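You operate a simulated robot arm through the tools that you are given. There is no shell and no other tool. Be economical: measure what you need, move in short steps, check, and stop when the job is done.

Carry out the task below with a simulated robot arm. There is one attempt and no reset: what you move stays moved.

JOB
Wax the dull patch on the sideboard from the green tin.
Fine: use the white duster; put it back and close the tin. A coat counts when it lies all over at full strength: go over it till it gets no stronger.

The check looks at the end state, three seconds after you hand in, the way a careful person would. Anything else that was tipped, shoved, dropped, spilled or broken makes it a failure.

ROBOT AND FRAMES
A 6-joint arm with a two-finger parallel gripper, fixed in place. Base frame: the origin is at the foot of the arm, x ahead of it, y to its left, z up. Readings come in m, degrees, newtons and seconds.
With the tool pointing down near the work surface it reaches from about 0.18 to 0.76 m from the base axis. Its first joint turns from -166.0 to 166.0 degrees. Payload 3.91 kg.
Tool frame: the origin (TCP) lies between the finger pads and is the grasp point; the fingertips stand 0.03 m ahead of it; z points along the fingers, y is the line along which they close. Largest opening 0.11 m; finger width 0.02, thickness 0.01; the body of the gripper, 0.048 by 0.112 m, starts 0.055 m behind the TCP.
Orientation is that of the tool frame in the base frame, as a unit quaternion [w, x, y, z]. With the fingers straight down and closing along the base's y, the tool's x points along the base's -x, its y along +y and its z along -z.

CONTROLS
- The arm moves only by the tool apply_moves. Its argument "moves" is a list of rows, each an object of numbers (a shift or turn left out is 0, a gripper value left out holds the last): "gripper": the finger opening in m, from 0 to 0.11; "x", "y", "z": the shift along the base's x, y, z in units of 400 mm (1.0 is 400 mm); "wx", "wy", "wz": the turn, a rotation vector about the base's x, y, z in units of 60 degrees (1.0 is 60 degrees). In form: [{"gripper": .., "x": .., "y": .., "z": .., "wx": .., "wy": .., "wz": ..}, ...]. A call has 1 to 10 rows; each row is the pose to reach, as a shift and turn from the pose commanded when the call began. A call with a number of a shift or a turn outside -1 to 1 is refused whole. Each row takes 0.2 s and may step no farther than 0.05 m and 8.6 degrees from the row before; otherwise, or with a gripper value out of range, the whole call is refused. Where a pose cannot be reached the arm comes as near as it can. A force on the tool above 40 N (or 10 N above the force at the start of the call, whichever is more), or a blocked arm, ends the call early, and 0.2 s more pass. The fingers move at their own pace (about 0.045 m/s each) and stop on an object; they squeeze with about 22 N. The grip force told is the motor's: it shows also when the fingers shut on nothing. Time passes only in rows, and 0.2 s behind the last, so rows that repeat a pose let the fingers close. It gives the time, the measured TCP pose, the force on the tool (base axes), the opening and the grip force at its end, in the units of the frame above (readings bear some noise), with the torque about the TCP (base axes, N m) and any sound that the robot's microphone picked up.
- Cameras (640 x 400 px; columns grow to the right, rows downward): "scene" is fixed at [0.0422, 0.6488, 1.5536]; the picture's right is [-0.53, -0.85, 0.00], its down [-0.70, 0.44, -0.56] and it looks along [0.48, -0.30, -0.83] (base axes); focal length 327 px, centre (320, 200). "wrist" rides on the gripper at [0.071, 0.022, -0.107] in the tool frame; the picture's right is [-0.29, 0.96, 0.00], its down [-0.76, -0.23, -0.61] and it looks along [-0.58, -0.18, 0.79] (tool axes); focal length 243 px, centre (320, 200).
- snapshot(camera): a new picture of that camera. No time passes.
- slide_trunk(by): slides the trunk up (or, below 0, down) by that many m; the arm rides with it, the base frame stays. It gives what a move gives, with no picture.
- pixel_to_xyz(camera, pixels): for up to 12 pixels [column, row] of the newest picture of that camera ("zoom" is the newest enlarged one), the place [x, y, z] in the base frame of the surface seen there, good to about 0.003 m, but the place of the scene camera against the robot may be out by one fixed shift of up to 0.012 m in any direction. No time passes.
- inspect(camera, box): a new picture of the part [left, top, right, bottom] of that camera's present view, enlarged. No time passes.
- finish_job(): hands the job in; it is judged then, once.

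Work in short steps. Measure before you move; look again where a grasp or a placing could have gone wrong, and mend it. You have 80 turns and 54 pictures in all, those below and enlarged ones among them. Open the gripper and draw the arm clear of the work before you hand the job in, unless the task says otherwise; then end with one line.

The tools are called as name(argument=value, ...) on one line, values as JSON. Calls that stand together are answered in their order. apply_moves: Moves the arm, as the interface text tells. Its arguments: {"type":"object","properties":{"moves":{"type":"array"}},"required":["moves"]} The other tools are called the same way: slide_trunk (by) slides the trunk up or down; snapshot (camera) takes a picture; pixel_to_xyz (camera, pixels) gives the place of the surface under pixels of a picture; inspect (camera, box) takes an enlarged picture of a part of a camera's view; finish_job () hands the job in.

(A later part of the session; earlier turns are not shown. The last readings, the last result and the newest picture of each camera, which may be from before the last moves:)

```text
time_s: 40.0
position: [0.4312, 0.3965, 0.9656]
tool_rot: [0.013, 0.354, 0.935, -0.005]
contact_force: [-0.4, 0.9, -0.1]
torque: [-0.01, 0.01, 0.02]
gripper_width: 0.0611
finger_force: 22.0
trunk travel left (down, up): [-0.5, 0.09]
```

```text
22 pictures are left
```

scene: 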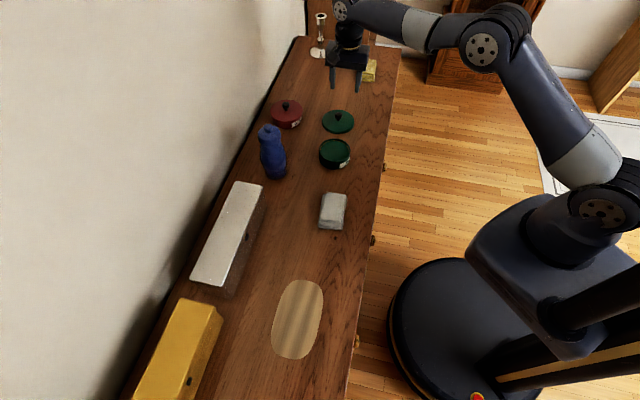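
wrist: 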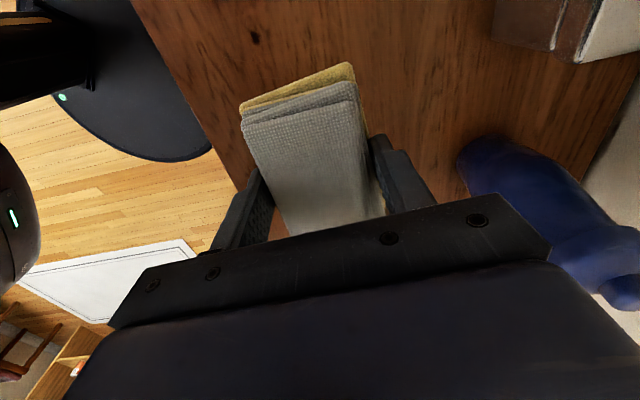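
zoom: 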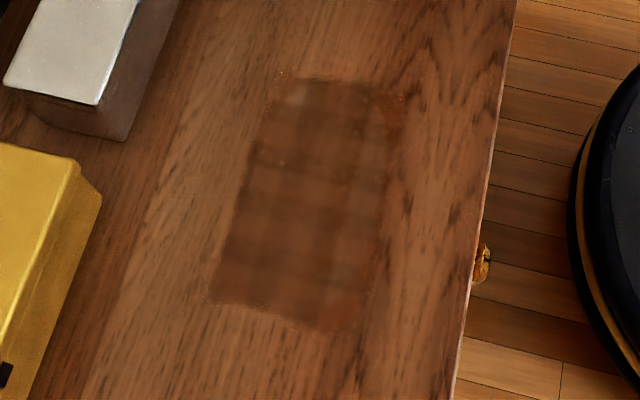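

The coat covers the patch but is banded, with a small dull spot at the near-left end (zoom (297,95)). I re-dip the duster the same way for another going-over.

apply_moves(moves=[{"x": 0.08, "y": -0.068, "wx": -0.03, "wy": -0.034}, {"x": 0.16, "y": -0.136, "wx": -0.08, "wy": -0.09}, {"x": 0.24, "y": -0.204, "wx": -0.13, "wy": -0.146}, {"x": 0.32, "y": -0.272, "wx": -0.18, "wy": -0.2}, {"x": 0.407, "y": -0.344, "wx": -0.205, "wy": -0.23}, {"x": 0.407, "y": -0.344, "z": -0.09, "wx": -0.205, "wy": -0.23}, {"x": 0.407, "y": -0.344, "z": -0.09, "wx": -0.205, "wy": -0.23}])

snapshot(camera="wrist")

```text
time_s: 41.6
position: [0.5943, 0.2608, 0.9274]
tool_rot: [0.164, 0.351, 0.92, -0.063]
contact_force: [0.4, 0.3, -0.6]
torque: [0.0, 0.0, -0.01]
gripper_width: 0.0613
finger_force: 21.4
trunk travel left (down, up): [-0.5, 0.09]
```

```text
21 pictures are left
```

wrist: 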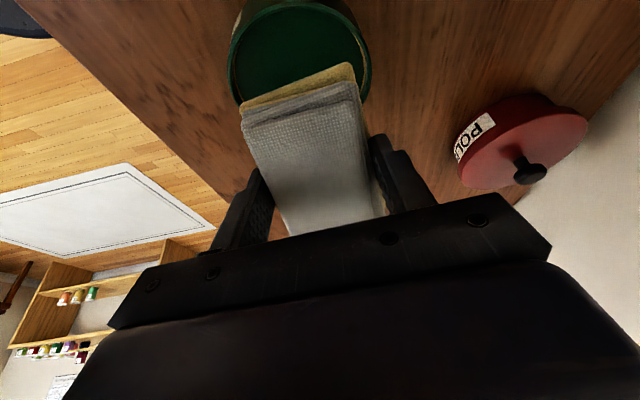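

The position matches the first dip. I lower gently to contact with the wax.

apply_moves(moves=[{"z": -0.04}, {"z": -0.068}, {"z": -0.068}])

apply_moves(moves=[{"z": -0.005}, {"z": -0.008}, {"z": -0.008}])

```text
time_s: 42.4
position: [0.593, 0.2596, 0.9014]
tool_rot: [0.162, 0.349, 0.921, -0.062]
contact_force: [0.5, 0.3, -0.3]
torque: [-0.02, -0.02, 0.02]
gripper_width: 0.0613
finger_force: 21.9
trunk travel left (down, up): [-0.5, 0.09]
```

```text
time_s: 43.2
position: [0.5932, 0.2601, 0.8981]
tool_rot: [0.162, 0.349, 0.921, -0.062]
contact_force: [-0.2, -0.1, -1.0]
torque: [-0.04, 0.02, -0.03]
gripper_width: 0.0613
finger_force: 22.3
trunk travel left (down, up): [-0.5, 0.09]
```

No contact yet, so I go a little lower.

apply_moves(moves=[{"z": -0.005}, {"z": -0.008}, {"z": -0.008}])

inspect(camera="wrist", box=[210, 0, 400, 170])

```text
time_s: 44.0
position: [0.5915, 0.2595, 0.8953]
tool_rot: [0.163, 0.351, 0.92, -0.062]
contact_force: [-0.8, -1.0, 8.0]
torque: [0.06, 0.31, 0.02]
gripper_width: 0.0614
finger_force: 22.1
trunk travel left (down, up): [-0.5, 0.09]
```

```text
2.35 times, centred on (305, 85) of wrist
```

zoom: 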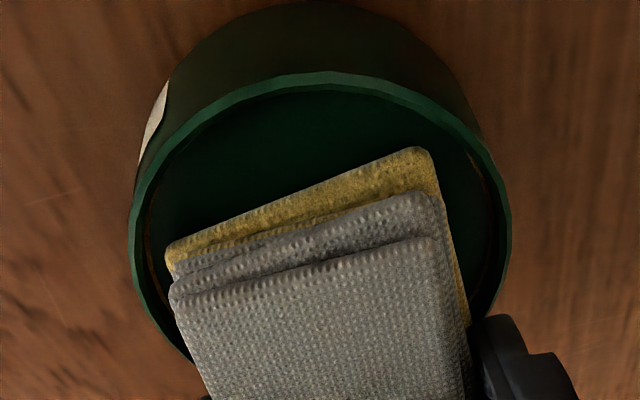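

Contact is at 8 N and the pad looks freshly loaded. I lift and carry it back towards the patch.

apply_moves(moves=[{"z": 0.06}, {"z": 0.15}, {"z": 0.19, "x": -0.04, "y": 0.04}, {"x": -0.12, "y": 0.124, "z": 0.19, "wx": 0.04, "wy": 0.045}, {"x": -0.2, "y": 0.207, "z": 0.19, "wx": 0.08, "wy": 0.09}, {"x": -0.28, "y": 0.289, "z": 0.19, "wx": 0.12, "wy": 0.134}, {"x": -0.36, "y": 0.372, "z": 0.19, "wx": 0.16, "wy": 0.18}, {"x": -0.44, "y": 0.454, "z": 0.19, "wx": 0.2, "wy": 0.224}, {"x": -0.52, "y": 0.537, "z": 0.19, "wx": 0.205, "wy": 0.23}, {"x": -0.6, "y": 0.62, "z": 0.19, "wx": 0.205, "wy": 0.23}])

apply_moves(moves=[{"x": -0.08, "y": 0.083}, {"x": -0.1615, "y": 0.1665, "z": 0}, {"x": -0.1615, "y": 0.1665, "z": -0.1}, {"x": -0.1615, "y": 0.1665, "z": -0.2}, {"x": -0.1615, "y": 0.1665, "z": -0.275}, {"x": -0.1615, "y": 0.1665, "z": -0.275}])

```text
time_s: 46.2
position: [0.3508, 0.5065, 0.9706]
tool_rot: [0.012, 0.357, 0.934, -0.005]
contact_force: [0.1, -0.9, 0.5]
torque: [0.0, -0.02, 0.01]
gripper_width: 0.0614
finger_force: 21.5
trunk travel left (down, up): [-0.5, 0.09]
```

```text
time_s: 47.6
position: [0.2885, 0.5734, 0.859]
tool_rot: [0.012, 0.355, 0.935, -0.005]
contact_force: [-0.1, 0.9, 0.1]
torque: [0.0, -0.02, -0.02]
gripper_width: 0.0614
finger_force: 22.7
trunk travel left (down, up): [-0.5, 0.09]
```

I press down and run the +v lane with the fresh wax.

apply_moves(moves=[{"z": -0.012}, {"z": -0.018}, {"x": 0.0187, "y": -0.0166, "z": -0.018}, {"x": -0.028, "y": 0.0249, "z": -0.018}, {"x": -0.0747, "y": 0.0665, "z": -0.018}, {"x": -0.1214, "y": 0.1081, "z": -0.018}, {"x": -0.1681, "y": 0.1496, "z": -0.018}, {"x": -0.2054, "y": 0.1829, "z": -0.018}, {"x": -0.1587, "y": 0.1413, "z": -0.018}, {"x": -0.112, "y": 0.0998, "z": -0.018}])

```text
time_s: 49.8
position: [0.2445, 0.6127, 0.8554]
tool_rot: [0.013, 0.356, 0.934, -0.005]
contact_force: [-0.2, 0.8, -0.1]
torque: [0.02, -0.01, 0.0]
gripper_width: 0.0612
finger_force: 22.2
trunk travel left (down, up): [-0.5, 0.09]
```

Force is near zero, so I lower 2.4 mm and repeat this lane, checking the force.

apply_moves(moves=[{"z": -0.006}, {"x": 0.0374, "y": -0.0333, "z": -0.006}, {"x": 0.084, "y": -0.0748, "z": -0.006}, {"x": 0.1214, "y": -0.1081, "z": -0.006}, {"x": 0.0747, "y": -0.0665, "z": -0.006}, {"x": 0.028, "y": -0.0249, "z": -0.006}, {"x": -0.0187, "y": 0.0166, "z": -0.006}, {"x": -0.0747, "y": 0.0665, "z": -0.006}, {"x": -0.0374, "y": 0.0333, "z": -0.006}, {"x": 0.0, "y": 0.0, "z": -0.006}])

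```text
time_s: 52.0
position: [0.2422, 0.614, 0.8522]
tool_rot: [0.013, 0.355, 0.935, -0.003]
contact_force: [-7.0, 4.9, 20.4]
torque: [0.26, 0.4, -0.07]
gripper_width: 0.0613
finger_force: 22.4
trunk travel left (down, up): [-0.5, 0.09]
```

Pressing at 20 N now. I run the middle lane.

apply_moves(moves=[{"x": -0.0249, "y": -0.028}, {"x": -0.0823, "y": -0.0171}, {"x": -0.1289, "y": 0.0244}, {"x": -0.0823, "y": -0.0171}, {"x": -0.0356, "y": -0.0587}, {"x": 0.0111, "y": -0.1003}, {"x": 0.0578, "y": -0.1418}, {"x": 0.0952, "y": -0.1751}, {"x": 0.0391, "y": -0.1252}, {"x": -0.0169, "y": -0.0755}])

apply_moves(moves=[{"x": -0.0249, "y": -0.028}, {"x": -0.0823, "y": -0.0171}, {"x": -0.1382, "y": 0.0327}, {"x": -0.0823, "y": -0.0171}, {"x": -0.0356, "y": -0.0587}, {"x": 0.0111, "y": -0.1003}, {"x": 0.0578, "y": -0.1418}, {"x": 0.0111, "y": -0.1003}, {"x": -0.0449, "y": -0.0504}, {"x": -0.1009, "y": -0.0005}])

```text
time_s: 54.2
position: [0.2383, 0.5818, 0.8526]
tool_rot: [0.013, 0.357, 0.934, -0.005]
contact_force: [4.5, -3.7, 14.3]
torque: [-0.34, -0.41, 0.03]
gripper_width: 0.0614
finger_force: 21.8
trunk travel left (down, up): [-0.5, 0.09]
```

```text
time_s: 56.4
position: [0.1958, 0.5826, 0.8512]
tool_rot: [0.012, 0.356, 0.934, -0.004]
contact_force: [0.8, -1.0, 7.0]
torque: [-0.06, -0.16, 0.04]
gripper_width: 0.0613
finger_force: 21.7
trunk travel left (down, up): [-0.5, 0.09]
```

All three lanes are redone. I lift and draw back along -u to look.

apply_moves(moves=[{"z": 0.03}, {"z": 0.12}, {"z": 0.22}, {"x": 0.08, "y": -0.07, "z": 0.28}, {"x": 0.16, "y": -0.14, "z": 0.28}, {"x": 0.24, "y": -0.21, "z": 0.28}, {"x": 0.32, "y": -0.28, "z": 0.28}, {"x": 0.4, "y": -0.35, "z": 0.28}, {"x": 0.48, "y": -0.42, "z": 0.28}, {"x": 0.56, "y": -0.49, "z": 0.28}])

inspect(camera="scene", box=[250, 265, 345, 370])

snapshot(camera="scene")

```text
time_s: 58.6
position: [0.4197, 0.3886, 0.9628]
tool_rot: [0.013, 0.356, 0.935, -0.005]
contact_force: [0.1, 0.0, -0.2]
torque: [0.01, 0.01, 0.02]
gripper_width: 0.0615
finger_force: 22.3
trunk travel left (down, up): [-0.5, 0.09]
```

```text
3.81 times, centred on (298, 318) of scene
```

zoom: 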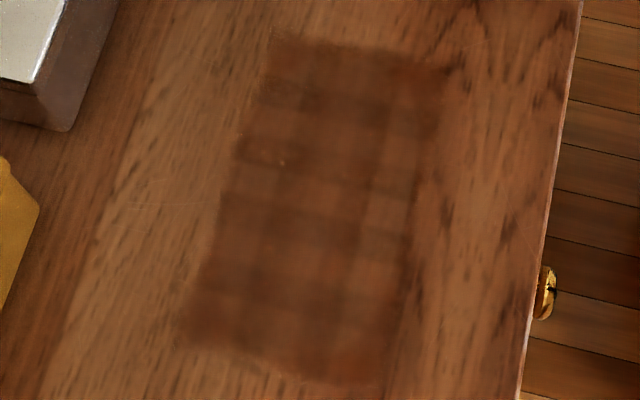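

```text
18 pictures are left
```

scene: 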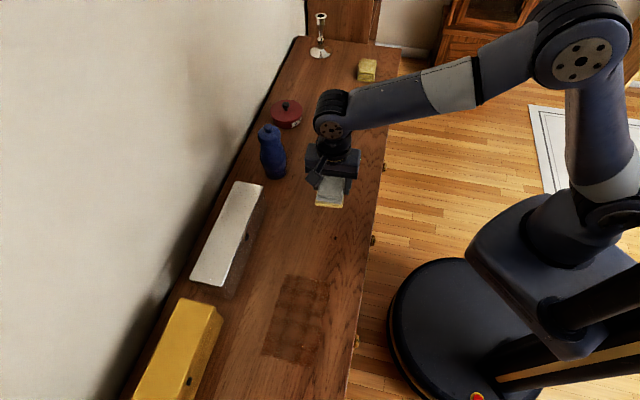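

The coat is stronger but still banded, with a lighter column on the -v side (zoom (395,180)). I re-dip for another round.

apply_moves(moves=[{"x": 0.08, "y": -0.06, "wx": -0.03, "wy": -0.034}, {"x": 0.16, "y": -0.12, "wx": -0.08, "wy": -0.09}, {"x": 0.24, "y": -0.18, "wx": -0.13, "wy": -0.146}, {"x": 0.32, "y": -0.24, "wx": -0.18, "wy": -0.2}, {"x": 0.4, "y": -0.3, "wx": -0.205, "wy": -0.23}, {"x": 0.432, "y": -0.3225, "wx": -0.205, "wy": -0.23}, {"x": 0.432, "y": -0.3225, "z": -0.09, "wx": -0.205, "wy": -0.23}, {"x": 0.432, "y": -0.3225, "z": -0.09, "wx": -0.205, "wy": -0.23}])

snapshot(camera="wrist")

```text
time_s: 60.4
position: [0.5922, 0.2586, 0.9269]
tool_rot: [0.162, 0.35, 0.92, -0.062]
contact_force: [0.7, -0.9, 0.1]
torque: [0.02, 0.0, 0.0]
gripper_width: 0.0615
finger_force: 22.0
trunk travel left (down, up): [-0.5, 0.09]
```

```text
17 pictures are left
```

wrist: 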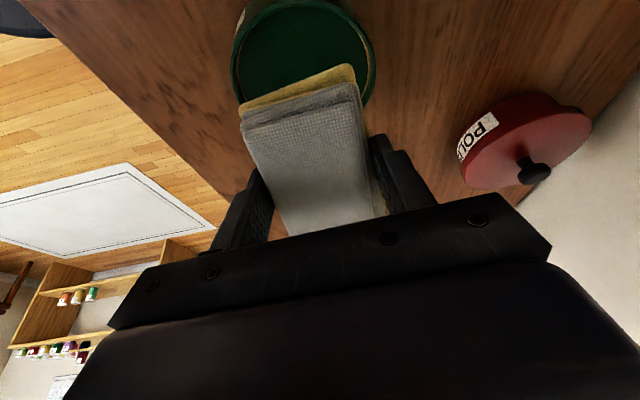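

The placement over the tin is good again. I lower to contact, which came at about z 0.895 last time.

apply_moves(moves=[{"z": -0.04}, {"z": -0.072}, {"z": -0.077}, {"z": -0.082}, {"z": -0.082}])

```text
time_s: 61.6
position: [0.592, 0.2585, 0.8951]
tool_rot: [0.163, 0.351, 0.92, -0.062]
contact_force: [-0.1, -1.1, 2.4]
torque: [0.01, 0.11, 0.03]
gripper_width: 0.0614
finger_force: 21.7
trunk travel left (down, up): [-0.5, 0.09]
```

Light contact reads 2.4 N. I press a touch more, then lift.

apply_moves(moves=[{"z": -0.004}, {"z": -0.004}])

apply_moves(moves=[{"z": 0.06}, {"z": 0.15}, {"z": 0.19, "x": -0.04, "y": 0.04}, {"x": -0.12, "y": 0.122, "z": 0.19, "wx": 0.04, "wy": 0.045}, {"x": -0.2, "y": 0.203, "z": 0.19, "wx": 0.08, "wy": 0.09}, {"x": -0.28, "y": 0.285, "z": 0.19, "wx": 0.12, "wy": 0.134}, {"x": -0.36, "y": 0.366, "z": 0.19, "wx": 0.16, "wy": 0.18}, {"x": -0.44, "y": 0.447, "z": 0.19, "wx": 0.2, "wy": 0.224}, {"x": -0.52, "y": 0.528, "z": 0.19, "wx": 0.205, "wy": 0.23}, {"x": -0.6, "y": 0.61, "z": 0.19, "wx": 0.205, "wy": 0.23}])

```text
time_s: 62.2
position: [0.593, 0.259, 0.8948]
tool_rot: [0.163, 0.35, 0.92, -0.061]
contact_force: [-0.6, 1.2, 13.5]
torque: [0.26, 0.44, -0.05]
gripper_width: 0.0609
finger_force: 22.2
trunk travel left (down, up): [-0.5, 0.09]
```

```text
time_s: 64.4
position: [0.3519, 0.5023, 0.9697]
tool_rot: [0.013, 0.356, 0.934, -0.004]
contact_force: [0.0, 0.6, -0.7]
torque: [-0.01, -0.01, -0.01]
gripper_width: 0.0612
finger_force: 21.9
trunk travel left (down, up): [-0.5, 0.09]
```

I go to the -v lane's near end, at (0.255,0.5305), and lower close to contact.

apply_moves(moves=[{"x": -0.08, "y": 0.0235}, {"x": -0.16, "y": 0.047}, {"x": -0.242, "y": 0.0705}, {"x": -0.242, "y": 0.0705, "z": -0.1}, {"x": -0.242, "y": 0.0705, "z": -0.2}, {"x": -0.242, "y": 0.0705, "z": -0.285}, {"x": -0.242, "y": 0.0705, "z": -0.292}, {"x": -0.242, "y": 0.0705, "z": -0.292}])

```text
time_s: 66.2
position: [0.2564, 0.5311, 0.8529]
tool_rot: [0.013, 0.355, 0.935, -0.005]
contact_force: [1.2, 0.3, -0.1]
torque: [-0.01, 0.01, 0.01]
gripper_width: 0.0611
finger_force: 22.0
trunk travel left (down, up): [-0.5, 0.09]
```

Just above contact. I press 2.4 mm and stroke the -v lane.

apply_moves(moves=[{"z": -0.006}, {"x": -0.0467, "y": 0.0416, "z": -0.006}, {"x": -0.0934, "y": 0.0831, "z": -0.006}, {"x": -0.1401, "y": 0.1247, "z": -0.006}, {"x": -0.1868, "y": 0.1663, "z": -0.006}, {"x": -0.2054, "y": 0.1829, "z": -0.006}, {"x": -0.1634, "y": 0.1455, "z": -0.006}, {"x": -0.1167, "y": 0.1039, "z": -0.006}, {"x": -0.07, "y": 0.0623, "z": -0.006}, {"x": -0.0233, "y": 0.0208, "z": -0.006}])

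```text
time_s: 68.4
position: [0.2476, 0.5395, 0.8507]
tool_rot: [0.013, 0.356, 0.934, -0.005]
contact_force: [-4.1, 4.9, 22.3]
torque: [0.21, 0.3, -0.08]
gripper_width: 0.0612
finger_force: 21.8
trunk travel left (down, up): [-0.5, 0.09]
```

Contact is 22 N. I make three connected calls over the -v, middle and +v lanes with offset steps.

apply_moves(moves=[{"x": 0.0224, "y": -0.02}, {"x": -0.0224, "y": 0.02}, {"x": -0.0672, "y": 0.0599}, {"x": -0.112, "y": 0.0998}, {"x": -0.1569, "y": 0.1397}, {"x": -0.1868, "y": 0.1663}, {"x": -0.1045, "y": 0.1834}, {"x": -0.0578, "y": 0.1418}, {"x": -0.0111, "y": 0.1003}, {"x": 0.0356, "y": 0.0587}])

apply_moves(moves=[{"x": 0.028, "y": -0.0249}, {"x": -0.0187, "y": 0.0166}, {"x": -0.0654, "y": 0.0582}, {"x": -0.112, "y": 0.0998}, {"x": -0.1587, "y": 0.1413}, {"x": -0.1774, "y": 0.1579}, {"x": -0.0952, "y": 0.1751}, {"x": -0.0485, "y": 0.1335}, {"x": -0.0018, "y": 0.092}, {"x": 0.0449, "y": 0.0504}])

apply_moves(moves=[{"x": 0.0374, "y": -0.0333}, {"x": -0.0093, "y": 0.0083}, {"x": -0.056, "y": 0.0499}, {"x": -0.1027, "y": 0.0914}, {"x": -0.1494, "y": 0.133}, {"x": -0.1774, "y": 0.1579}, {"x": -0.1307, "y": 0.1164}, {"x": -0.084, "y": 0.0748}, {"x": -0.0374, "y": 0.0333}, {"x": 0.0187, "y": -0.0166}])

```text
time_s: 70.6
position: [0.262, 0.5617, 0.8506]
tool_rot: [0.014, 0.356, 0.934, -0.005]
contact_force: [-3.6, 4.9, 19.2]
torque: [0.11, 0.77, -0.44]
gripper_width: 0.0612
finger_force: 21.7
trunk travel left (down, up): [-0.5, 0.09]
```

```text
time_s: 72.8
position: [0.2801, 0.5823, 0.8504]
tool_rot: [0.014, 0.355, 0.935, -0.006]
contact_force: [1.7, -0.6, 2.7]
torque: [0.16, 0.0, -0.07]
gripper_width: 0.0613
finger_force: 21.7
trunk travel left (down, up): [-0.5, 0.09]
```

```text
time_s: 75.0
position: [0.2869, 0.5774, 0.8504]
tool_rot: [0.013, 0.356, 0.935, -0.004]
contact_force: [-4.8, 5.0, 18.4]
torque: [-0.19, 0.76, -0.43]
gripper_width: 0.0614
finger_force: 22.2
trunk travel left (down, up): [-0.5, 0.09]
```

I lift and draw back to check the coat.

apply_moves(moves=[{"z": 0.03}, {"z": 0.12}, {"z": 0.22}, {"x": 0.06, "y": -0.08, "z": 0.28}, {"x": 0.12, "y": -0.165, "z": 0.28}, {"x": 0.18, "y": -0.25, "z": 0.28}, {"x": 0.24, "y": -0.335, "z": 0.28}, {"x": 0.29, "y": -0.42, "z": 0.28}, {"x": 0.3325, "y": -0.475, "z": 0.28}])

inspect(camera="scene", box=[250, 265, 345, 370])

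```text
time_s: 77.0
position: [0.4199, 0.3865, 0.9625]
tool_rot: [0.013, 0.354, 0.935, -0.005]
contact_force: [-0.4, 0.5, -0.2]
torque: [0.0, 0.02, 0.03]
gripper_width: 0.061
finger_force: 22.4
trunk travel left (down, up): [-0.5, 0.09]
```

```text
3.81 times, centred on (298, 318) of scene
```

zoom: 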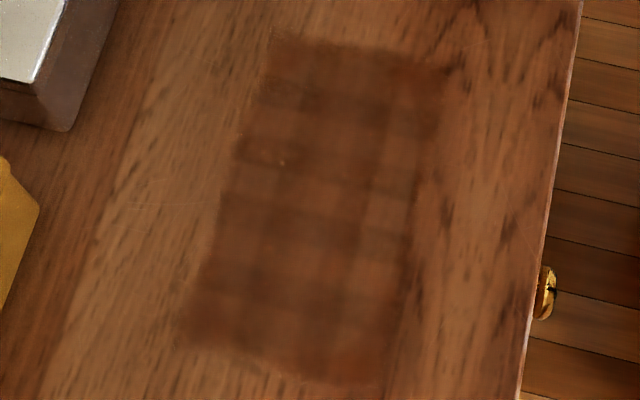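

The picture is the same as after the previous round, which suggests saturation. I verify up close with the wrist camera, hovering at the near end and tilting it to look at the patch.

apply_moves(moves=[{"x": -0.05, "y": 0.057, "z": 0.04, "wx": 0.06, "wy": 0.067}, {"x": -0.1, "y": 0.114, "z": 0.08, "wx": 0.12, "wy": 0.134}, {"x": -0.15, "y": 0.17, "z": 0.12, "wx": 0.18, "wy": 0.2}, {"x": -0.2, "y": 0.227, "z": 0.12, "wx": 0.24, "wy": 0.268}, {"x": -0.25, "y": 0.284, "z": 0.12, "wx": 0.3, "wy": 0.335}, {"x": -0.25, "y": 0.284, "z": 0.12, "wx": 0.333, "wy": 0.373}])

snapshot(camera="wrist")

```text
time_s: 78.4
position: [0.319, 0.501, 1.0113]
tool_rot: [-0.229, 0.344, 0.906, 0.088]
contact_force: [0.7, 0.6, -0.8]
torque: [0.02, -0.04, -0.01]
gripper_width: 0.0614
finger_force: 22.3
trunk travel left (down, up): [-0.5, 0.09]
```

```text
15 pictures are left
```

wrist: 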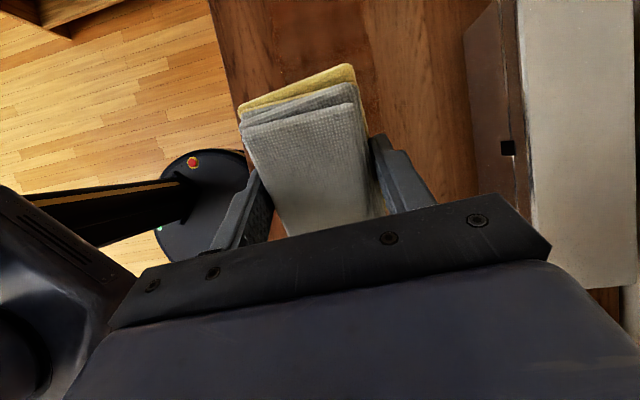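

The patch is at the top of the view. I enlarge that part.

inspect(camera="wrist", box=[210, 0, 420, 90])

```text
3.05 times, centred on (315, 45) of wrist
```

zoom: 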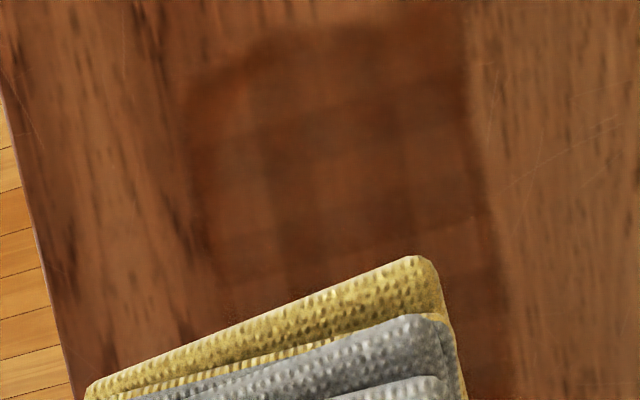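

The coat is even throughout, but its side edges only just overlap the original outline. The pad is still loaded, so I make one more pass along both edges, shifted a few millimetres outward, starting on the +v side.

apply_moves(moves=[{"x": -0.02, "y": 0.05, "z": 0, "wx": -0.06, "wy": -0.067}, {"x": -0.04, "y": 0.1, "z": 0, "wx": -0.12, "wy": -0.134}, {"x": -0.066, "y": 0.15, "z": -0.03, "wx": -0.18, "wy": -0.2}, {"x": -0.066, "y": 0.198, "z": -0.06, "wx": -0.24, "wy": -0.268}, {"x": -0.066, "y": 0.198, "z": -0.13, "wx": -0.3, "wy": -0.335}, {"x": -0.066, "y": 0.198, "z": -0.22, "wx": -0.333, "wy": -0.373}, {"x": -0.066, "y": 0.198, "z": -0.31, "wx": -0.333, "wy": -0.373}, {"x": -0.066, "y": 0.198, "z": -0.38, "wx": -0.333, "wy": -0.373}, {"x": -0.066, "y": 0.198, "z": -0.394, "wx": -0.333, "wy": -0.373}, {"x": -0.066, "y": 0.198, "z": -0.394, "wx": -0.333, "wy": -0.373}])

```text
time_s: 80.6
position: [0.2937, 0.5799, 0.8504]
tool_rot: [0.012, 0.356, 0.935, -0.004]
contact_force: [-0.4, 0.3, -0.2]
torque: [0.04, 0.03, 0.0]
gripper_width: 0.0615
finger_force: 21.8
trunk travel left (down, up): [-0.5, 0.09]
```

Not yet touching, so I press 2.4 mm and stroke the +v edge.

apply_moves(moves=[{"z": -0.006}, {"x": -0.0411, "y": 0.0366, "z": -0.006}, {"x": -0.0822, "y": 0.0732, "z": -0.006}, {"x": -0.1233, "y": 0.1097, "z": -0.006}, {"x": -0.1643, "y": 0.1463, "z": -0.006}, {"x": -0.1942, "y": 0.1729, "z": -0.006}, {"x": -0.1531, "y": 0.1363, "z": -0.006}, {"x": -0.112, "y": 0.0998, "z": -0.006}, {"x": -0.071, "y": 0.0632, "z": -0.006}, {"x": -0.0299, "y": 0.0266, "z": -0.006}])

```text
time_s: 82.8
position: [0.2818, 0.5885, 0.8512]
tool_rot: [0.012, 0.355, 0.935, -0.004]
contact_force: [0.9, -0.9, 4.3]
torque: [0.14, 0.1, -0.01]
gripper_width: 0.0612
finger_force: 22.4
trunk travel left (down, up): [-0.5, 0.09]
```

I press a little more and go over the +v edge again, then the middle, then the -v edge.

apply_moves(moves=[{"x": 0.0336, "y": -0.0299, "z": -0.003}, {"x": -0.0112, "y": 0.01, "z": -0.003}, {"x": -0.056, "y": 0.0499, "z": -0.003}, {"x": -0.1008, "y": 0.0898, "z": -0.003}, {"x": -0.1457, "y": 0.1297, "z": -0.003}, {"x": -0.1681, "y": 0.1496, "z": -0.003}, {"x": -0.1983, "y": 0.0593, "z": -0.003}, {"x": -0.1516, "y": 0.0177, "z": -0.003}, {"x": -0.1049, "y": -0.0238, "z": -0.003}, {"x": -0.0582, "y": -0.0654, "z": -0.003}])

apply_moves(moves=[{"x": -0.0333, "y": -0.0374}, {"x": -0.0229, "y": -0.0934}, {"x": -0.0677, "y": -0.0535}, {"x": -0.1125, "y": -0.0136}, {"x": -0.1573, "y": 0.0263}, {"x": -0.2022, "y": 0.0662}, {"x": -0.2283, "y": 0.0894}, {"x": -0.1798, "y": 0.0462}, {"x": -0.1349, "y": 0.0063}, {"x": -0.0901, "y": -0.0336}])

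apply_moves(moves=[{"x": 0.0374, "y": -0.0333}, {"x": 0.071, "y": -0.0632}, {"x": 0.0187, "y": -0.0166}, {"x": -0.0374, "y": 0.0333}, {"x": -0.0934, "y": 0.0831}, {"x": -0.1345, "y": 0.1197}])

```text
time_s: 84.1
position: [0.22, 0.6463, 0.8501]
tool_rot: [0.012, 0.355, 0.935, -0.003]
contact_force: [1.3, -1.1, 7.6]
torque: [-0.22, 0.16, 0.13]
gripper_width: 0.0613
finger_force: 21.9
trunk travel left (down, up): [-0.5, 0.09]
stopped in row 6: the force on the tool passed its limit at 41 N (the readings are from after the stop); the commanded pose is now the measured one
```

```text
time_s: 86.3
position: [0.1837, 0.6304, 0.8498]
tool_rot: [0.012, 0.355, 0.935, -0.005]
contact_force: [0.5, -1.0, 5.2]
torque: [0.18, 0.14, 0.02]
gripper_width: 0.0613
finger_force: 22.3
trunk travel left (down, up): [-0.5, 0.09]
```

```text
time_s: 87.7
position: [0.129, 0.6803, 0.8505]
tool_rot: [0.012, 0.356, 0.934, -0.004]
contact_force: [0.9, 0.9, 4.2]
torque: [-0.13, -0.06, 0.03]
gripper_width: 0.0612
finger_force: 21.4
trunk travel left (down, up): [-0.5, 0.09]
```

The first call stopped on force (41 N), so the following strokes started too far along +u. I lift immediately and look at the state.

apply_moves(moves=[{"z": 0.03}, {"z": 0.12}, {"z": 0.22}, {"z": 0.28, "x": 0.07, "y": -0.07}, {"x": 0.15, "y": -0.15, "z": 0.28}, {"x": 0.23, "y": -0.23, "z": 0.28}, {"x": 0.31, "y": -0.31, "z": 0.28}, {"x": 0.39, "y": -0.39, "z": 0.28}, {"x": 0.47, "y": -0.47, "z": 0.28}])

snapshot(camera="scene")

inspect(camera="scene", box=[200, 265, 360, 400])

```text
time_s: 89.7
position: [0.3168, 0.4926, 0.9601]
tool_rot: [0.013, 0.355, 0.935, -0.003]
contact_force: [-0.1, -0.1, -1.1]
torque: [-0.01, -0.01, 0.03]
gripper_width: 0.0614
finger_force: 21.8
trunk travel left (down, up): [-0.5, 0.09]
```

```text
13 pictures are left
```

scene: 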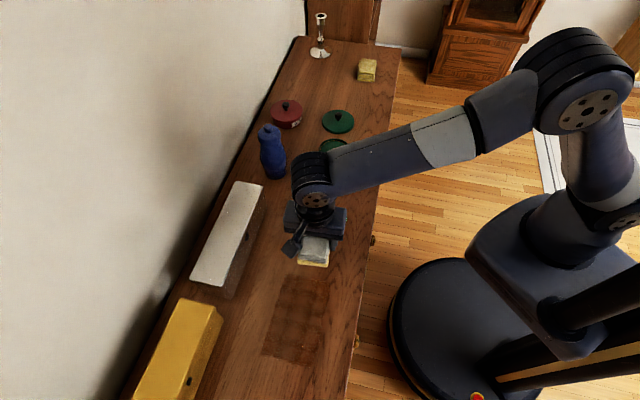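

```text
2.96 times, centred on (280, 332) of scene
```

zoom: 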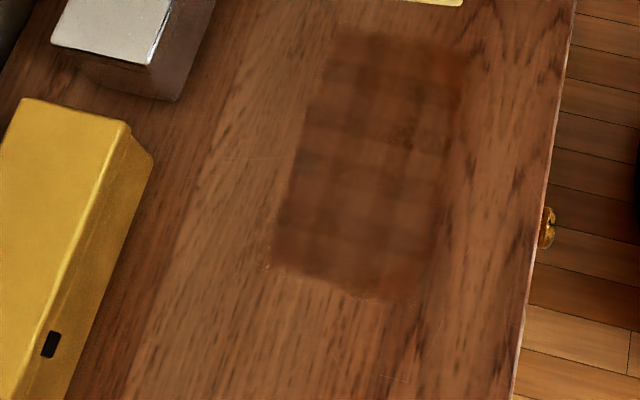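

Nothing was disturbed and no wax shows outside the patch area. I finish with a proper -v edge pass, at (0.2505,0.525) and t = -0.031.

apply_moves(moves=[{"x": -0.083, "y": 0.04}, {"x": -0.166, "y": 0.0815}, {"x": -0.166, "y": 0.0815, "z": -0.1}, {"x": -0.166, "y": 0.0815, "z": -0.2}, {"x": -0.166, "y": 0.0815, "z": -0.27}, {"x": -0.166, "y": 0.0815, "z": -0.277}, {"x": -0.166, "y": 0.0815, "z": -0.277}])

```text
time_s: 91.3
position: [0.2523, 0.5234, 0.85]
tool_rot: [0.013, 0.355, 0.935, -0.003]
contact_force: [-0.1, 0.3, 1.5]
torque: [-0.01, 0.03, 0.0]
gripper_width: 0.061
finger_force: 21.7
trunk travel left (down, up): [-0.5, 0.09]
```

In light contact now. I stroke this edge with a mild press.

apply_moves(moves=[{"z": -0.004}, {"x": -0.0411, "y": 0.0366, "z": -0.004}, {"x": -0.0822, "y": 0.0732, "z": -0.004}, {"x": -0.1233, "y": 0.1097, "z": -0.004}, {"x": -0.1643, "y": 0.1463, "z": -0.004}, {"x": -0.1942, "y": 0.1729, "z": -0.004}, {"x": -0.1531, "y": 0.1363, "z": -0.004}, {"x": -0.112, "y": 0.0998, "z": -0.004}, {"x": -0.071, "y": 0.0632, "z": -0.004}, {"x": -0.0299, "y": 0.0266, "z": -0.004}])

```text
time_s: 92.0
position: [0.2315, 0.5433, 0.8497]
tool_rot: [0.014, 0.355, 0.935, -0.003]
contact_force: [-2.1, -1.5, 8.1]
torque: [-0.21, 0.27, 0.09]
gripper_width: 0.0618
finger_force: 22.3
trunk travel left (down, up): [-0.5, 0.09]
stopped in row 3: the force on the tool passed its limit at 64 N (the readings are from after the stop); the commanded pose is now the measured one
```

The force spikes come from the fingertips: TCP 0.8497 puts the tips at the table, because the pad has slid up in the grip. I regrip here: open, rise 8 mm, level the tool, and close again.

apply_moves(moves=[{"z": 0.002}, {"gripper": 0.085, "z": 0.002}, {"z": 0.002}, {"z": 0.002}, {"z": 0.022, "wx": 0.017, "wy": 0.019}, {"z": 0.022, "wx": 0.017, "wy": 0.019}, {"gripper": 0.0, "z": 0.022, "wx": 0.017, "wy": 0.019}, {"z": 0.022, "wx": 0.017, "wy": 0.019}, {"z": 0.022, "wx": 0.017, "wy": 0.019}, {"z": 0.022, "wx": 0.017, "wy": 0.019}])

snapshot(camera="wrist")

```text
time_s: 94.2
position: [0.2316, 0.5422, 0.8574]
tool_rot: [0.001, 0.355, 0.935, 0.001]
contact_force: [0.6, 0.1, 0.2]
torque: [-0.01, 0.01, 0.01]
gripper_width: 0.0609
finger_force: 21.9
trunk travel left (down, up): [-0.5, 0.09]
```

```text
11 pictures are left
```

wrist: 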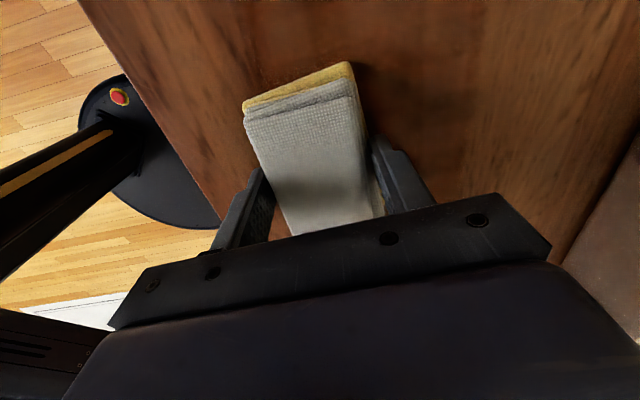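

Regripped flat, with the tips clear. I press lightly and stroke the -v edge, both ways.

apply_moves(moves=[{"z": -0.005}, {"x": 0.0467, "y": -0.0416, "z": -0.005}, {"x": 0.0, "y": 0.0, "z": -0.005}, {"x": -0.0411, "y": 0.0366, "z": -0.005}, {"x": -0.0822, "y": 0.0732, "z": -0.005}, {"x": -0.1233, "y": 0.1097, "z": -0.005}, {"x": -0.1587, "y": 0.1413, "z": -0.005}, {"x": -0.1027, "y": 0.0914, "z": -0.005}, {"x": -0.0523, "y": 0.0466, "z": -0.005}, {"x": 0.0, "y": 0.0, "z": -0.005}])

```text
time_s: 96.4
position: [0.2323, 0.5428, 0.858]
tool_rot: [0.002, 0.356, 0.935, 0.002]
contact_force: [-1.4, 2.4, 16.2]
torque: [0.37, 0.47, -0.11]
gripper_width: 0.0615
finger_force: 22.2
trunk travel left (down, up): [-0.5, 0.09]
```

Contact is a steady 16 N. I go over the middle and +v lanes once more with the flat pad.

apply_moves(moves=[{"x": 0.0283, "y": 0.0317}, {"x": 0.0939, "y": 0.0302}, {"x": 0.0565, "y": 0.0635}, {"x": 0.0154, "y": 0.1001}, {"x": -0.0257, "y": 0.1367}, {"x": -0.0668, "y": 0.1732}, {"x": -0.1022, "y": 0.2048}, {"x": -0.0555, "y": 0.1633}, {"x": 0.0005, "y": 0.1134}, {"x": 0.0565, "y": 0.0635}])

```text
time_s: 98.6
position: [0.2541, 0.5682, 0.8581]
tool_rot: [0.001, 0.355, 0.935, 0.001]
contact_force: [0.9, -0.7, 3.0]
torque: [-0.07, 0.06, 0.07]
gripper_width: 0.0609
finger_force: 21.7
trunk travel left (down, up): [-0.5, 0.09]
```

The middle lane is done. Now the +v lane, with a slight extra press.

apply_moves(moves=[{"x": 0.0283, "y": 0.0317, "z": -0.002}, {"x": 0.0939, "y": 0.0302, "z": -0.003}, {"x": 0.0565, "y": 0.0635, "z": -0.003}, {"x": 0.0154, "y": 0.1001, "z": -0.003}, {"x": -0.0257, "y": 0.1367, "z": -0.003}, {"x": -0.0668, "y": 0.1732, "z": -0.003}, {"x": -0.1022, "y": 0.2048, "z": -0.003}, {"x": -0.0555, "y": 0.1633, "z": -0.003}, {"x": 0.0005, "y": 0.1134, "z": -0.003}, {"x": 0.0565, "y": 0.0635, "z": -0.003}])

```text
time_s: 100.8
position: [0.2778, 0.5944, 0.8563]
tool_rot: [0.001, 0.356, 0.935, 0.003]
contact_force: [-4.9, 4.6, 23.0]
torque: [-0.17, 0.51, -0.24]
gripper_width: 0.0609
finger_force: 22.0
trunk travel left (down, up): [-0.5, 0.09]
```

I lift and move above the duster's home spot, then check the coat.

apply_moves(moves=[{"z": 0.03}, {"z": 0.12}, {"z": 0.2}, {"x": 0.06, "y": -0.089, "z": 0.25}, {"x": 0.12, "y": -0.178, "z": 0.25}, {"x": 0.18, "y": -0.266, "z": 0.25}, {"x": 0.24, "y": -0.355, "z": 0.25}, {"x": 0.3, "y": -0.444, "z": 0.25}, {"x": 0.359, "y": -0.531, "z": 0.25}])

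inspect(camera="scene", box=[250, 265, 345, 370])

snapshot(camera="wrist")

```text
time_s: 102.8
position: [0.4199, 0.3809, 0.9551]
tool_rot: [0.002, 0.355, 0.935, 0.002]
contact_force: [0.3, 0.3, -0.4]
torque: [0.01, 0.03, -0.02]
gripper_width: 0.0609
finger_force: 22.2
trunk travel left (down, up): [-0.5, 0.09]
```

```text
3.81 times, centred on (298, 318) of scene
```

zoom: 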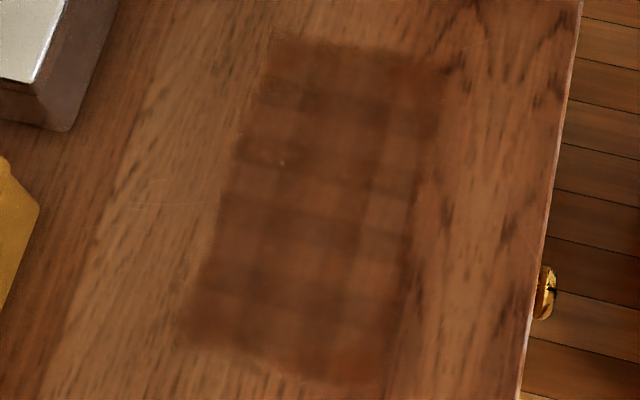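

```text
9 pictures are left
```

wrist: 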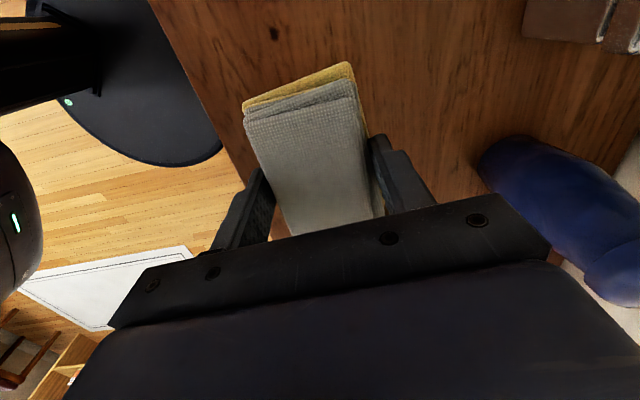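

The coat is identical after this extra round, so it gets no stronger. I lower the duster onto its home spot, (0.421,0.382).

apply_moves(moves=[{"x": 0.003, "y": 0.002, "z": -0.1}, {"x": 0.003, "y": 0.002, "z": -0.19}, {"x": 0.003, "y": 0.002, "z": -0.225}, {"x": 0.003, "y": 0.002, "z": -0.232}, {"x": 0.003, "y": 0.002, "z": -0.232}])

apply_moves(moves=[{"z": -0.004}, {"z": -0.006}, {"z": -0.006}])

```text
time_s: 104.0
position: [0.4217, 0.3824, 0.863]
tool_rot: [0.002, 0.355, 0.935, 0.002]
contact_force: [-0.1, -0.1, -0.2]
torque: [0.0, 0.0, 0.01]
gripper_width: 0.061
finger_force: 22.4
trunk travel left (down, up): [-0.5, 0.09]
```

```text
time_s: 104.8
position: [0.4213, 0.3826, 0.8595]
tool_rot: [0.002, 0.355, 0.935, 0.001]
contact_force: [0.5, 0.6, 0.8]
torque: [0.01, -0.05, -0.03]
gripper_width: 0.061
finger_force: 22.1
trunk travel left (down, up): [-0.5, 0.09]
```

It is almost down. I go another 1.5 mm, then open.

apply_moves(moves=[{"z": -0.002}, {"z": -0.004}, {"z": -0.004}])

apply_moves(moves=[{"gripper": 0.09}, {"z": 0}, {"z": 0}, {"z": 0}, {"z": 0.06}, {"z": 0.16}, {"z": 0.26}])

snapshot(camera="wrist")

```text
time_s: 105.6
position: [0.4216, 0.3827, 0.8586]
tool_rot: [0.002, 0.355, 0.935, 0.001]
contact_force: [-0.1, 0.9, 0.1]
torque: [0.01, -0.03, -0.01]
gripper_width: 0.0611
finger_force: 22.5
trunk travel left (down, up): [-0.5, 0.09]
```

```text
time_s: 107.2
position: [0.4222, 0.3822, 0.9618]
tool_rot: [0.002, 0.355, 0.935, 0.001]
contact_force: [-0.1, -0.2, 0.4]
torque: [0.0, -0.03, 0.0]
gripper_width: 0.0898
finger_force: 0.0
trunk travel left (down, up): [-0.5, 0.09]
```

```text
8 pictures are left
```

wrist: 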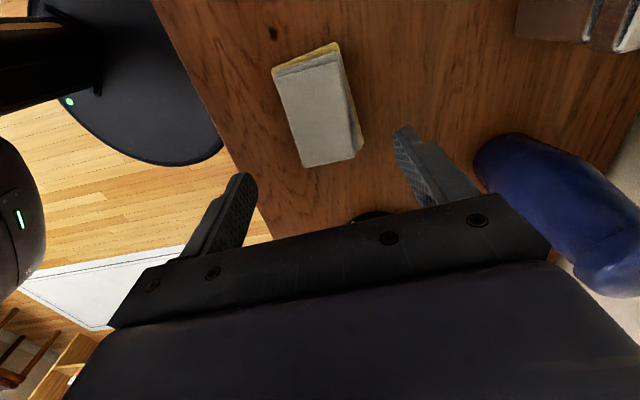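

The duster lies back in its place. I move above the lid at (0.6905,0.165).

apply_moves(moves=[{"gripper": 0.06, "x": 0.084, "y": -0.068, "z": 0.03}, {"x": 0.168, "y": -0.136, "z": 0.05}, {"x": 0.252, "y": -0.204, "z": 0.05}, {"x": 0.336, "y": -0.272, "z": 0.05}, {"x": 0.42, "y": -0.34, "z": 0.05}, {"x": 0.504, "y": -0.408, "z": 0.05}, {"x": 0.588, "y": -0.476, "z": 0.05}, {"x": 0.671, "y": -0.543, "z": 0.05}, {"x": 0.671, "y": -0.543, "z": 0.05}])

snapshot(camera="wrist")

```text
time_s: 109.2
position: [0.6933, 0.165, 0.9804]
tool_rot: [0.0, 0.355, 0.935, 0.002]
contact_force: [-0.2, 0.5, -0.4]
torque: [0.0, 0.03, -0.02]
gripper_width: 0.0599
finger_force: 0.0
trunk travel left (down, up): [-0.5, 0.09]
```

```text
7 pictures are left
```

wrist: 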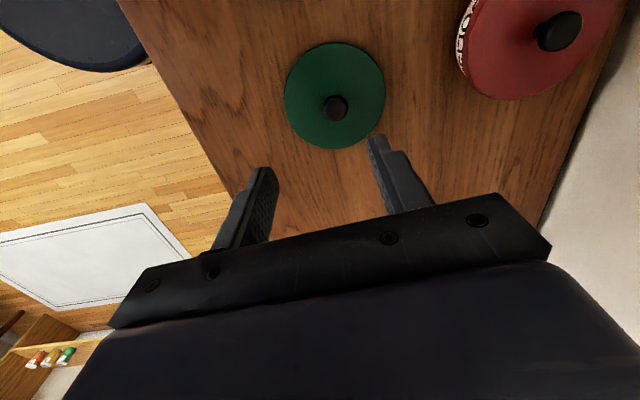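

I measure the knob and lid rim before descending.

pixel_to_xyz(camera="wrist", pixels=[[337, 106], [328, 106], [346, 107], [286, 95], [384, 93], [340, 44], [331, 148]])

```text
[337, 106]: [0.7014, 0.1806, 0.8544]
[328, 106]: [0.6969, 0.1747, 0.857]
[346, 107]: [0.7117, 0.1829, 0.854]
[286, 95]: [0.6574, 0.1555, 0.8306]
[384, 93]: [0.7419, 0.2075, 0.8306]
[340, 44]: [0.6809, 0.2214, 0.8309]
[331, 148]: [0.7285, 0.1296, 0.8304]
```

The lid's centre measures (0.702,0.179) with its top at 0.8305. I descend to z 0.8645 over it and grip the knob.

apply_moves(moves=[{"x": 0.026, "y": 0.035, "z": -0.08}, {"x": 0.026, "y": 0.035, "z": -0.17}, {"x": 0.026, "y": 0.035, "z": -0.25}, {"x": 0.026, "y": 0.035, "z": -0.287}, {"x": 0.026, "y": 0.035, "z": -0.287}])

snapshot(camera="wrist")

```text
time_s: 110.4
position: [0.7, 0.1802, 0.8651]
tool_rot: [0.0, 0.354, 0.935, 0.002]
contact_force: [0.5, -0.2, -0.3]
torque: [0.0, -0.02, 0.02]
gripper_width: 0.0603
finger_force: 0.0
trunk travel left (down, up): [-0.5, 0.09]
```

```text
6 pictures are left
```

wrist: 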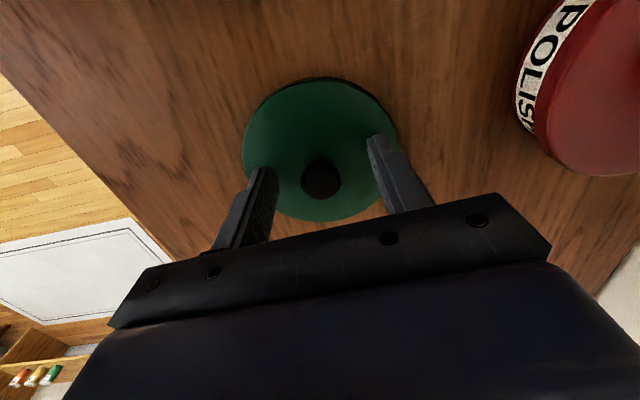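

The knob at (320,180) sits between the fingers. I close on it and lift.

apply_moves(moves=[{"gripper": 0.0}, {"z": 0}, {"z": 0}, {"z": 0}, {"z": 0.02}, {"z": 0.08}, {"z": 0.16}, {"z": 0.22}, {"z": 0.22}])

inspect(camera="wrist", box=[210, 30, 430, 230])

pixel_to_xyz(camera="zoom", pixels=[[320, 150], [150, 200], [490, 200], [320, 60], [250, 100], [400, 100]])

```text
time_s: 112.4
position: [0.7005, 0.1793, 0.9542]
tool_rot: [0.001, 0.355, 0.935, 0.001]
contact_force: [0.2, -1.1, -0.6]
torque: [0.03, 0.05, -0.01]
gripper_width: 0.0222
finger_force: 21.2
trunk travel left (down, up): [-0.5, 0.09]
```

```text
2.00 times, centred on (320, 130) of wrist
```

zoom: 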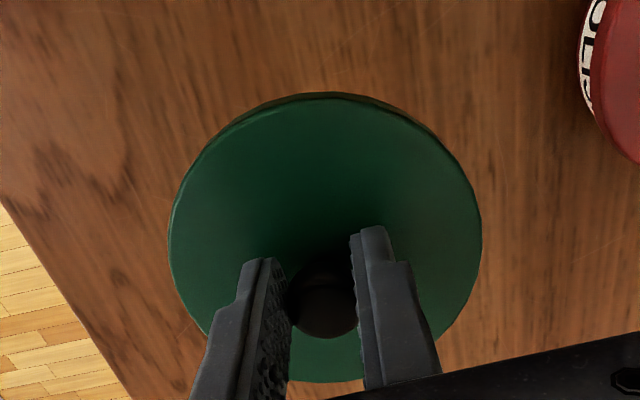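

```text
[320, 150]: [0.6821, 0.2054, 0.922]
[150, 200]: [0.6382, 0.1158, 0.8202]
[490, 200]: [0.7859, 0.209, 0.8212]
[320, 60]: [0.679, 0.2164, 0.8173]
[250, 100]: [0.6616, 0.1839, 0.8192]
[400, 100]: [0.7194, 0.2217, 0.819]
```

The lid is held level at the knob. Before closing I check that the tin hasn't shifted, using the same scene crop as before (rim from x=280 to 394 then).

inspect(camera="scene", box=[270, 90, 390, 200])

pixel_to_xyz(camera="zoom", pixels=[[282, 222], [393, 222], [337, 180], [338, 262], [337, 222], [300, 255], [375, 255], [300, 192], [375, 192]])

```text
3.64 times, centred on (330, 145) of scene
```

zoom: 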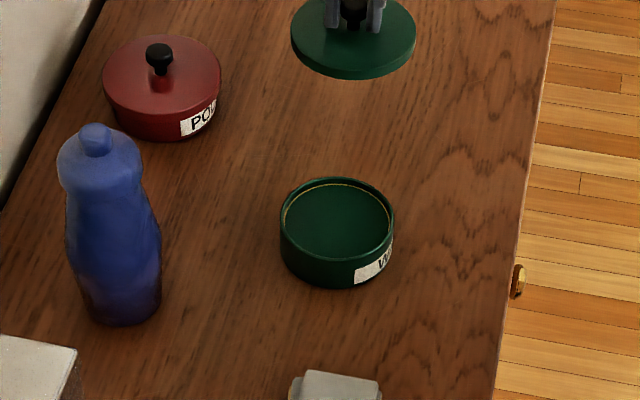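

```text
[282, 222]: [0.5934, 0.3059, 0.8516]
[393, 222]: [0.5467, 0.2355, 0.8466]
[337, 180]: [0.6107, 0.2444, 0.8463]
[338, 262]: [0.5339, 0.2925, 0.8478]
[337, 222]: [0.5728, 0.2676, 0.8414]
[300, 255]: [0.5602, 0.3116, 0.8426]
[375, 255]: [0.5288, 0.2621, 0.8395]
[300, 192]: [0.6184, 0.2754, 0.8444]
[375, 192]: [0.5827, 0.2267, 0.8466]
```

The tin is exactly where it was. I carry the lid back above it, to the original grip position (0.5805,0.2715).

apply_moves(moves=[{"x": -0.075, "y": 0.057, "z": 0.03}, {"x": -0.15, "y": 0.1145, "z": 0.03}, {"x": -0.225, "y": 0.172, "z": 0.03}, {"x": -0.2995, "y": 0.229, "z": 0.03}, {"x": -0.2995, "y": 0.229, "z": -0.04}, {"x": -0.2995, "y": 0.229, "z": -0.09}, {"x": -0.2995, "y": 0.229, "z": -0.09}])

inspect(camera="scene", box=[290, 110, 380, 190])

```text
time_s: 114.0
position: [0.5811, 0.2716, 0.9181]
tool_rot: [0.001, 0.355, 0.935, 0.001]
contact_force: [-0.3, -0.3, -0.8]
torque: [0.01, -0.01, -0.02]
gripper_width: 0.0223
finger_force: 21.9
trunk travel left (down, up): [-0.5, 0.09]
```

```text
5.00 times, centred on (335, 150) of scene
```

zoom: 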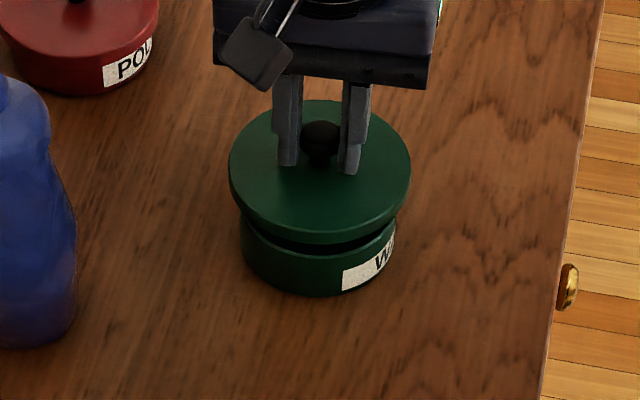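

The lid is centred above the tin. I lower it in small steps until it snaps.

apply_moves(moves=[{"z": -0.015}, {"z": -0.03}, {"z": -0.04}, {"z": -0.045}, {"z": -0.05}, {"z": -0.055}, {"z": -0.055}])

```text
time_s: 115.6
position: [0.5812, 0.2695, 0.8989]
tool_rot: [0.002, 0.356, 0.935, 0.002]
contact_force: [3.3, -2.0, 12.4]
torque: [0.24, 0.23, -0.02]
gripper_width: 0.0222
finger_force: 22.1
trunk travel left (down, up): [-0.5, 0.09]
```

Contact is 12 N and it hasn't snapped yet. I press further.

apply_moves(moves=[{"z": -0.004}, {"z": -0.008}, {"z": -0.012}, {"z": -0.016}, {"z": -0.016}])

```text
time_s: 116.8
position: [0.5801, 0.2698, 0.8931]
tool_rot: [0.002, 0.355, 0.935, 0.003]
contact_force: [-5.2, -0.2, 22.3]
torque: [-0.03, 0.0, -0.01]
gripper_width: 0.0225
finger_force: 21.6
trunk travel left (down, up): [-0.5, 0.09]
```

It is at z 0.893 with 22 N and no snap heard. I press somewhat more.

apply_moves(moves=[{"z": -0.003}, {"z": -0.006}, {"z": -0.009}, {"z": -0.009}])

snapshot(camera="wrist")

pixel_to_xyz(camera="wrist", pixels=[[320, 110], [270, 120], [370, 115], [320, 85], [290, 150], [350, 100]])

```text
time_s: 117.8
position: [0.5802, 0.2706, 0.892]
tool_rot: [0.006, 0.355, 0.935, 0.005]
contact_force: [-2.1, 0.4, 15.4]
torque: [-0.24, 0.55, 0.0]
gripper_width: 0.0229
finger_force: 21.8
trunk travel left (down, up): [-0.5, 0.09]
stopped in row 4: the force on the tool passed its limit at 40 N (the readings are from after the stop); the commanded pose is now the measured one
```

```text
2 pictures are left
```

wrist: 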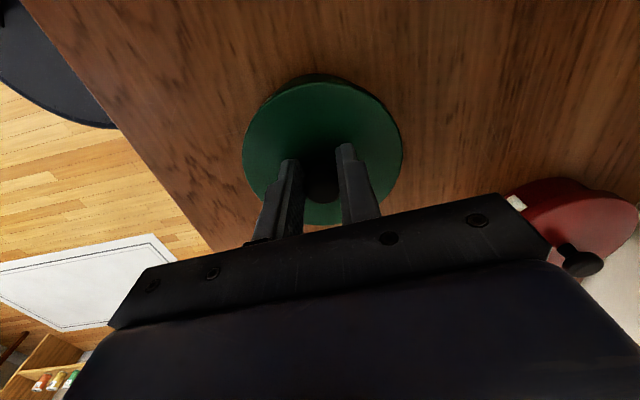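

```text
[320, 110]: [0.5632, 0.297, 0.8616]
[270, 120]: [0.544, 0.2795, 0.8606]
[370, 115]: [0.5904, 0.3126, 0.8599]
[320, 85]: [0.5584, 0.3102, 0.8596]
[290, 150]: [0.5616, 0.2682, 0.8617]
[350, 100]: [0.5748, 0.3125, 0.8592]
```

The lid top is at 0.860-0.862, the same as when it was closed at the start, and level. I test the latch with a tiny upward pull: it should resist if it is snapped on.

apply_moves(moves=[{"z": 0.003}, {"z": 0.005}, {"z": 0.005}])

apply_moves(moves=[{"z": 0.002}, {"z": 0.002}])

```text
time_s: 118.7
position: [0.5799, 0.2709, 0.8908]
tool_rot: [0.003, 0.355, 0.935, 0.004]
contact_force: [-1.7, 0.8, 7.4]
torque: [-0.12, 0.07, 0.03]
gripper_width: 0.0225
finger_force: 22.0
trunk travel left (down, up): [-0.5, 0.09]
```

```text
time_s: 119.2
position: [0.5804, 0.2717, 0.8919]
tool_rot: [0.003, 0.355, 0.935, 0.003]
contact_force: [-2.1, -0.1, 0.1]
torque: [-0.08, 0.09, 0.06]
gripper_width: 0.0223
finger_force: 22.2
trunk travel left (down, up): [-0.5, 0.09]
```

Now at zero force. I pull 1 mm further and read the resistance.

apply_moves(moves=[{"z": 0.0015}, {"z": 0.0025}, {"z": 0.0025}])

```text
time_s: 120.0
position: [0.5808, 0.2717, 0.8941]
tool_rot: [0.003, 0.356, 0.935, 0.004]
contact_force: [-0.3, 0.7, -0.9]
torque: [-0.01, -0.03, -0.05]
gripper_width: 0.0225
finger_force: 22.2
trunk travel left (down, up): [-0.5, 0.09]
```

There is almost no resistance, so I pull 1 mm more to be sure.

apply_moves(moves=[{"z": 0.0025}, {"z": 0.004}, {"z": 0.004}])

```text
time_s: 120.8
position: [0.5814, 0.2715, 0.8948]
tool_rot: [0.003, 0.356, 0.935, 0.004]
contact_force: [0.3, 0.2, -0.2]
torque: [0.0, 0.03, 0.0]
gripper_width: 0.0223
finger_force: 22.3
trunk travel left (down, up): [-0.5, 0.09]
```

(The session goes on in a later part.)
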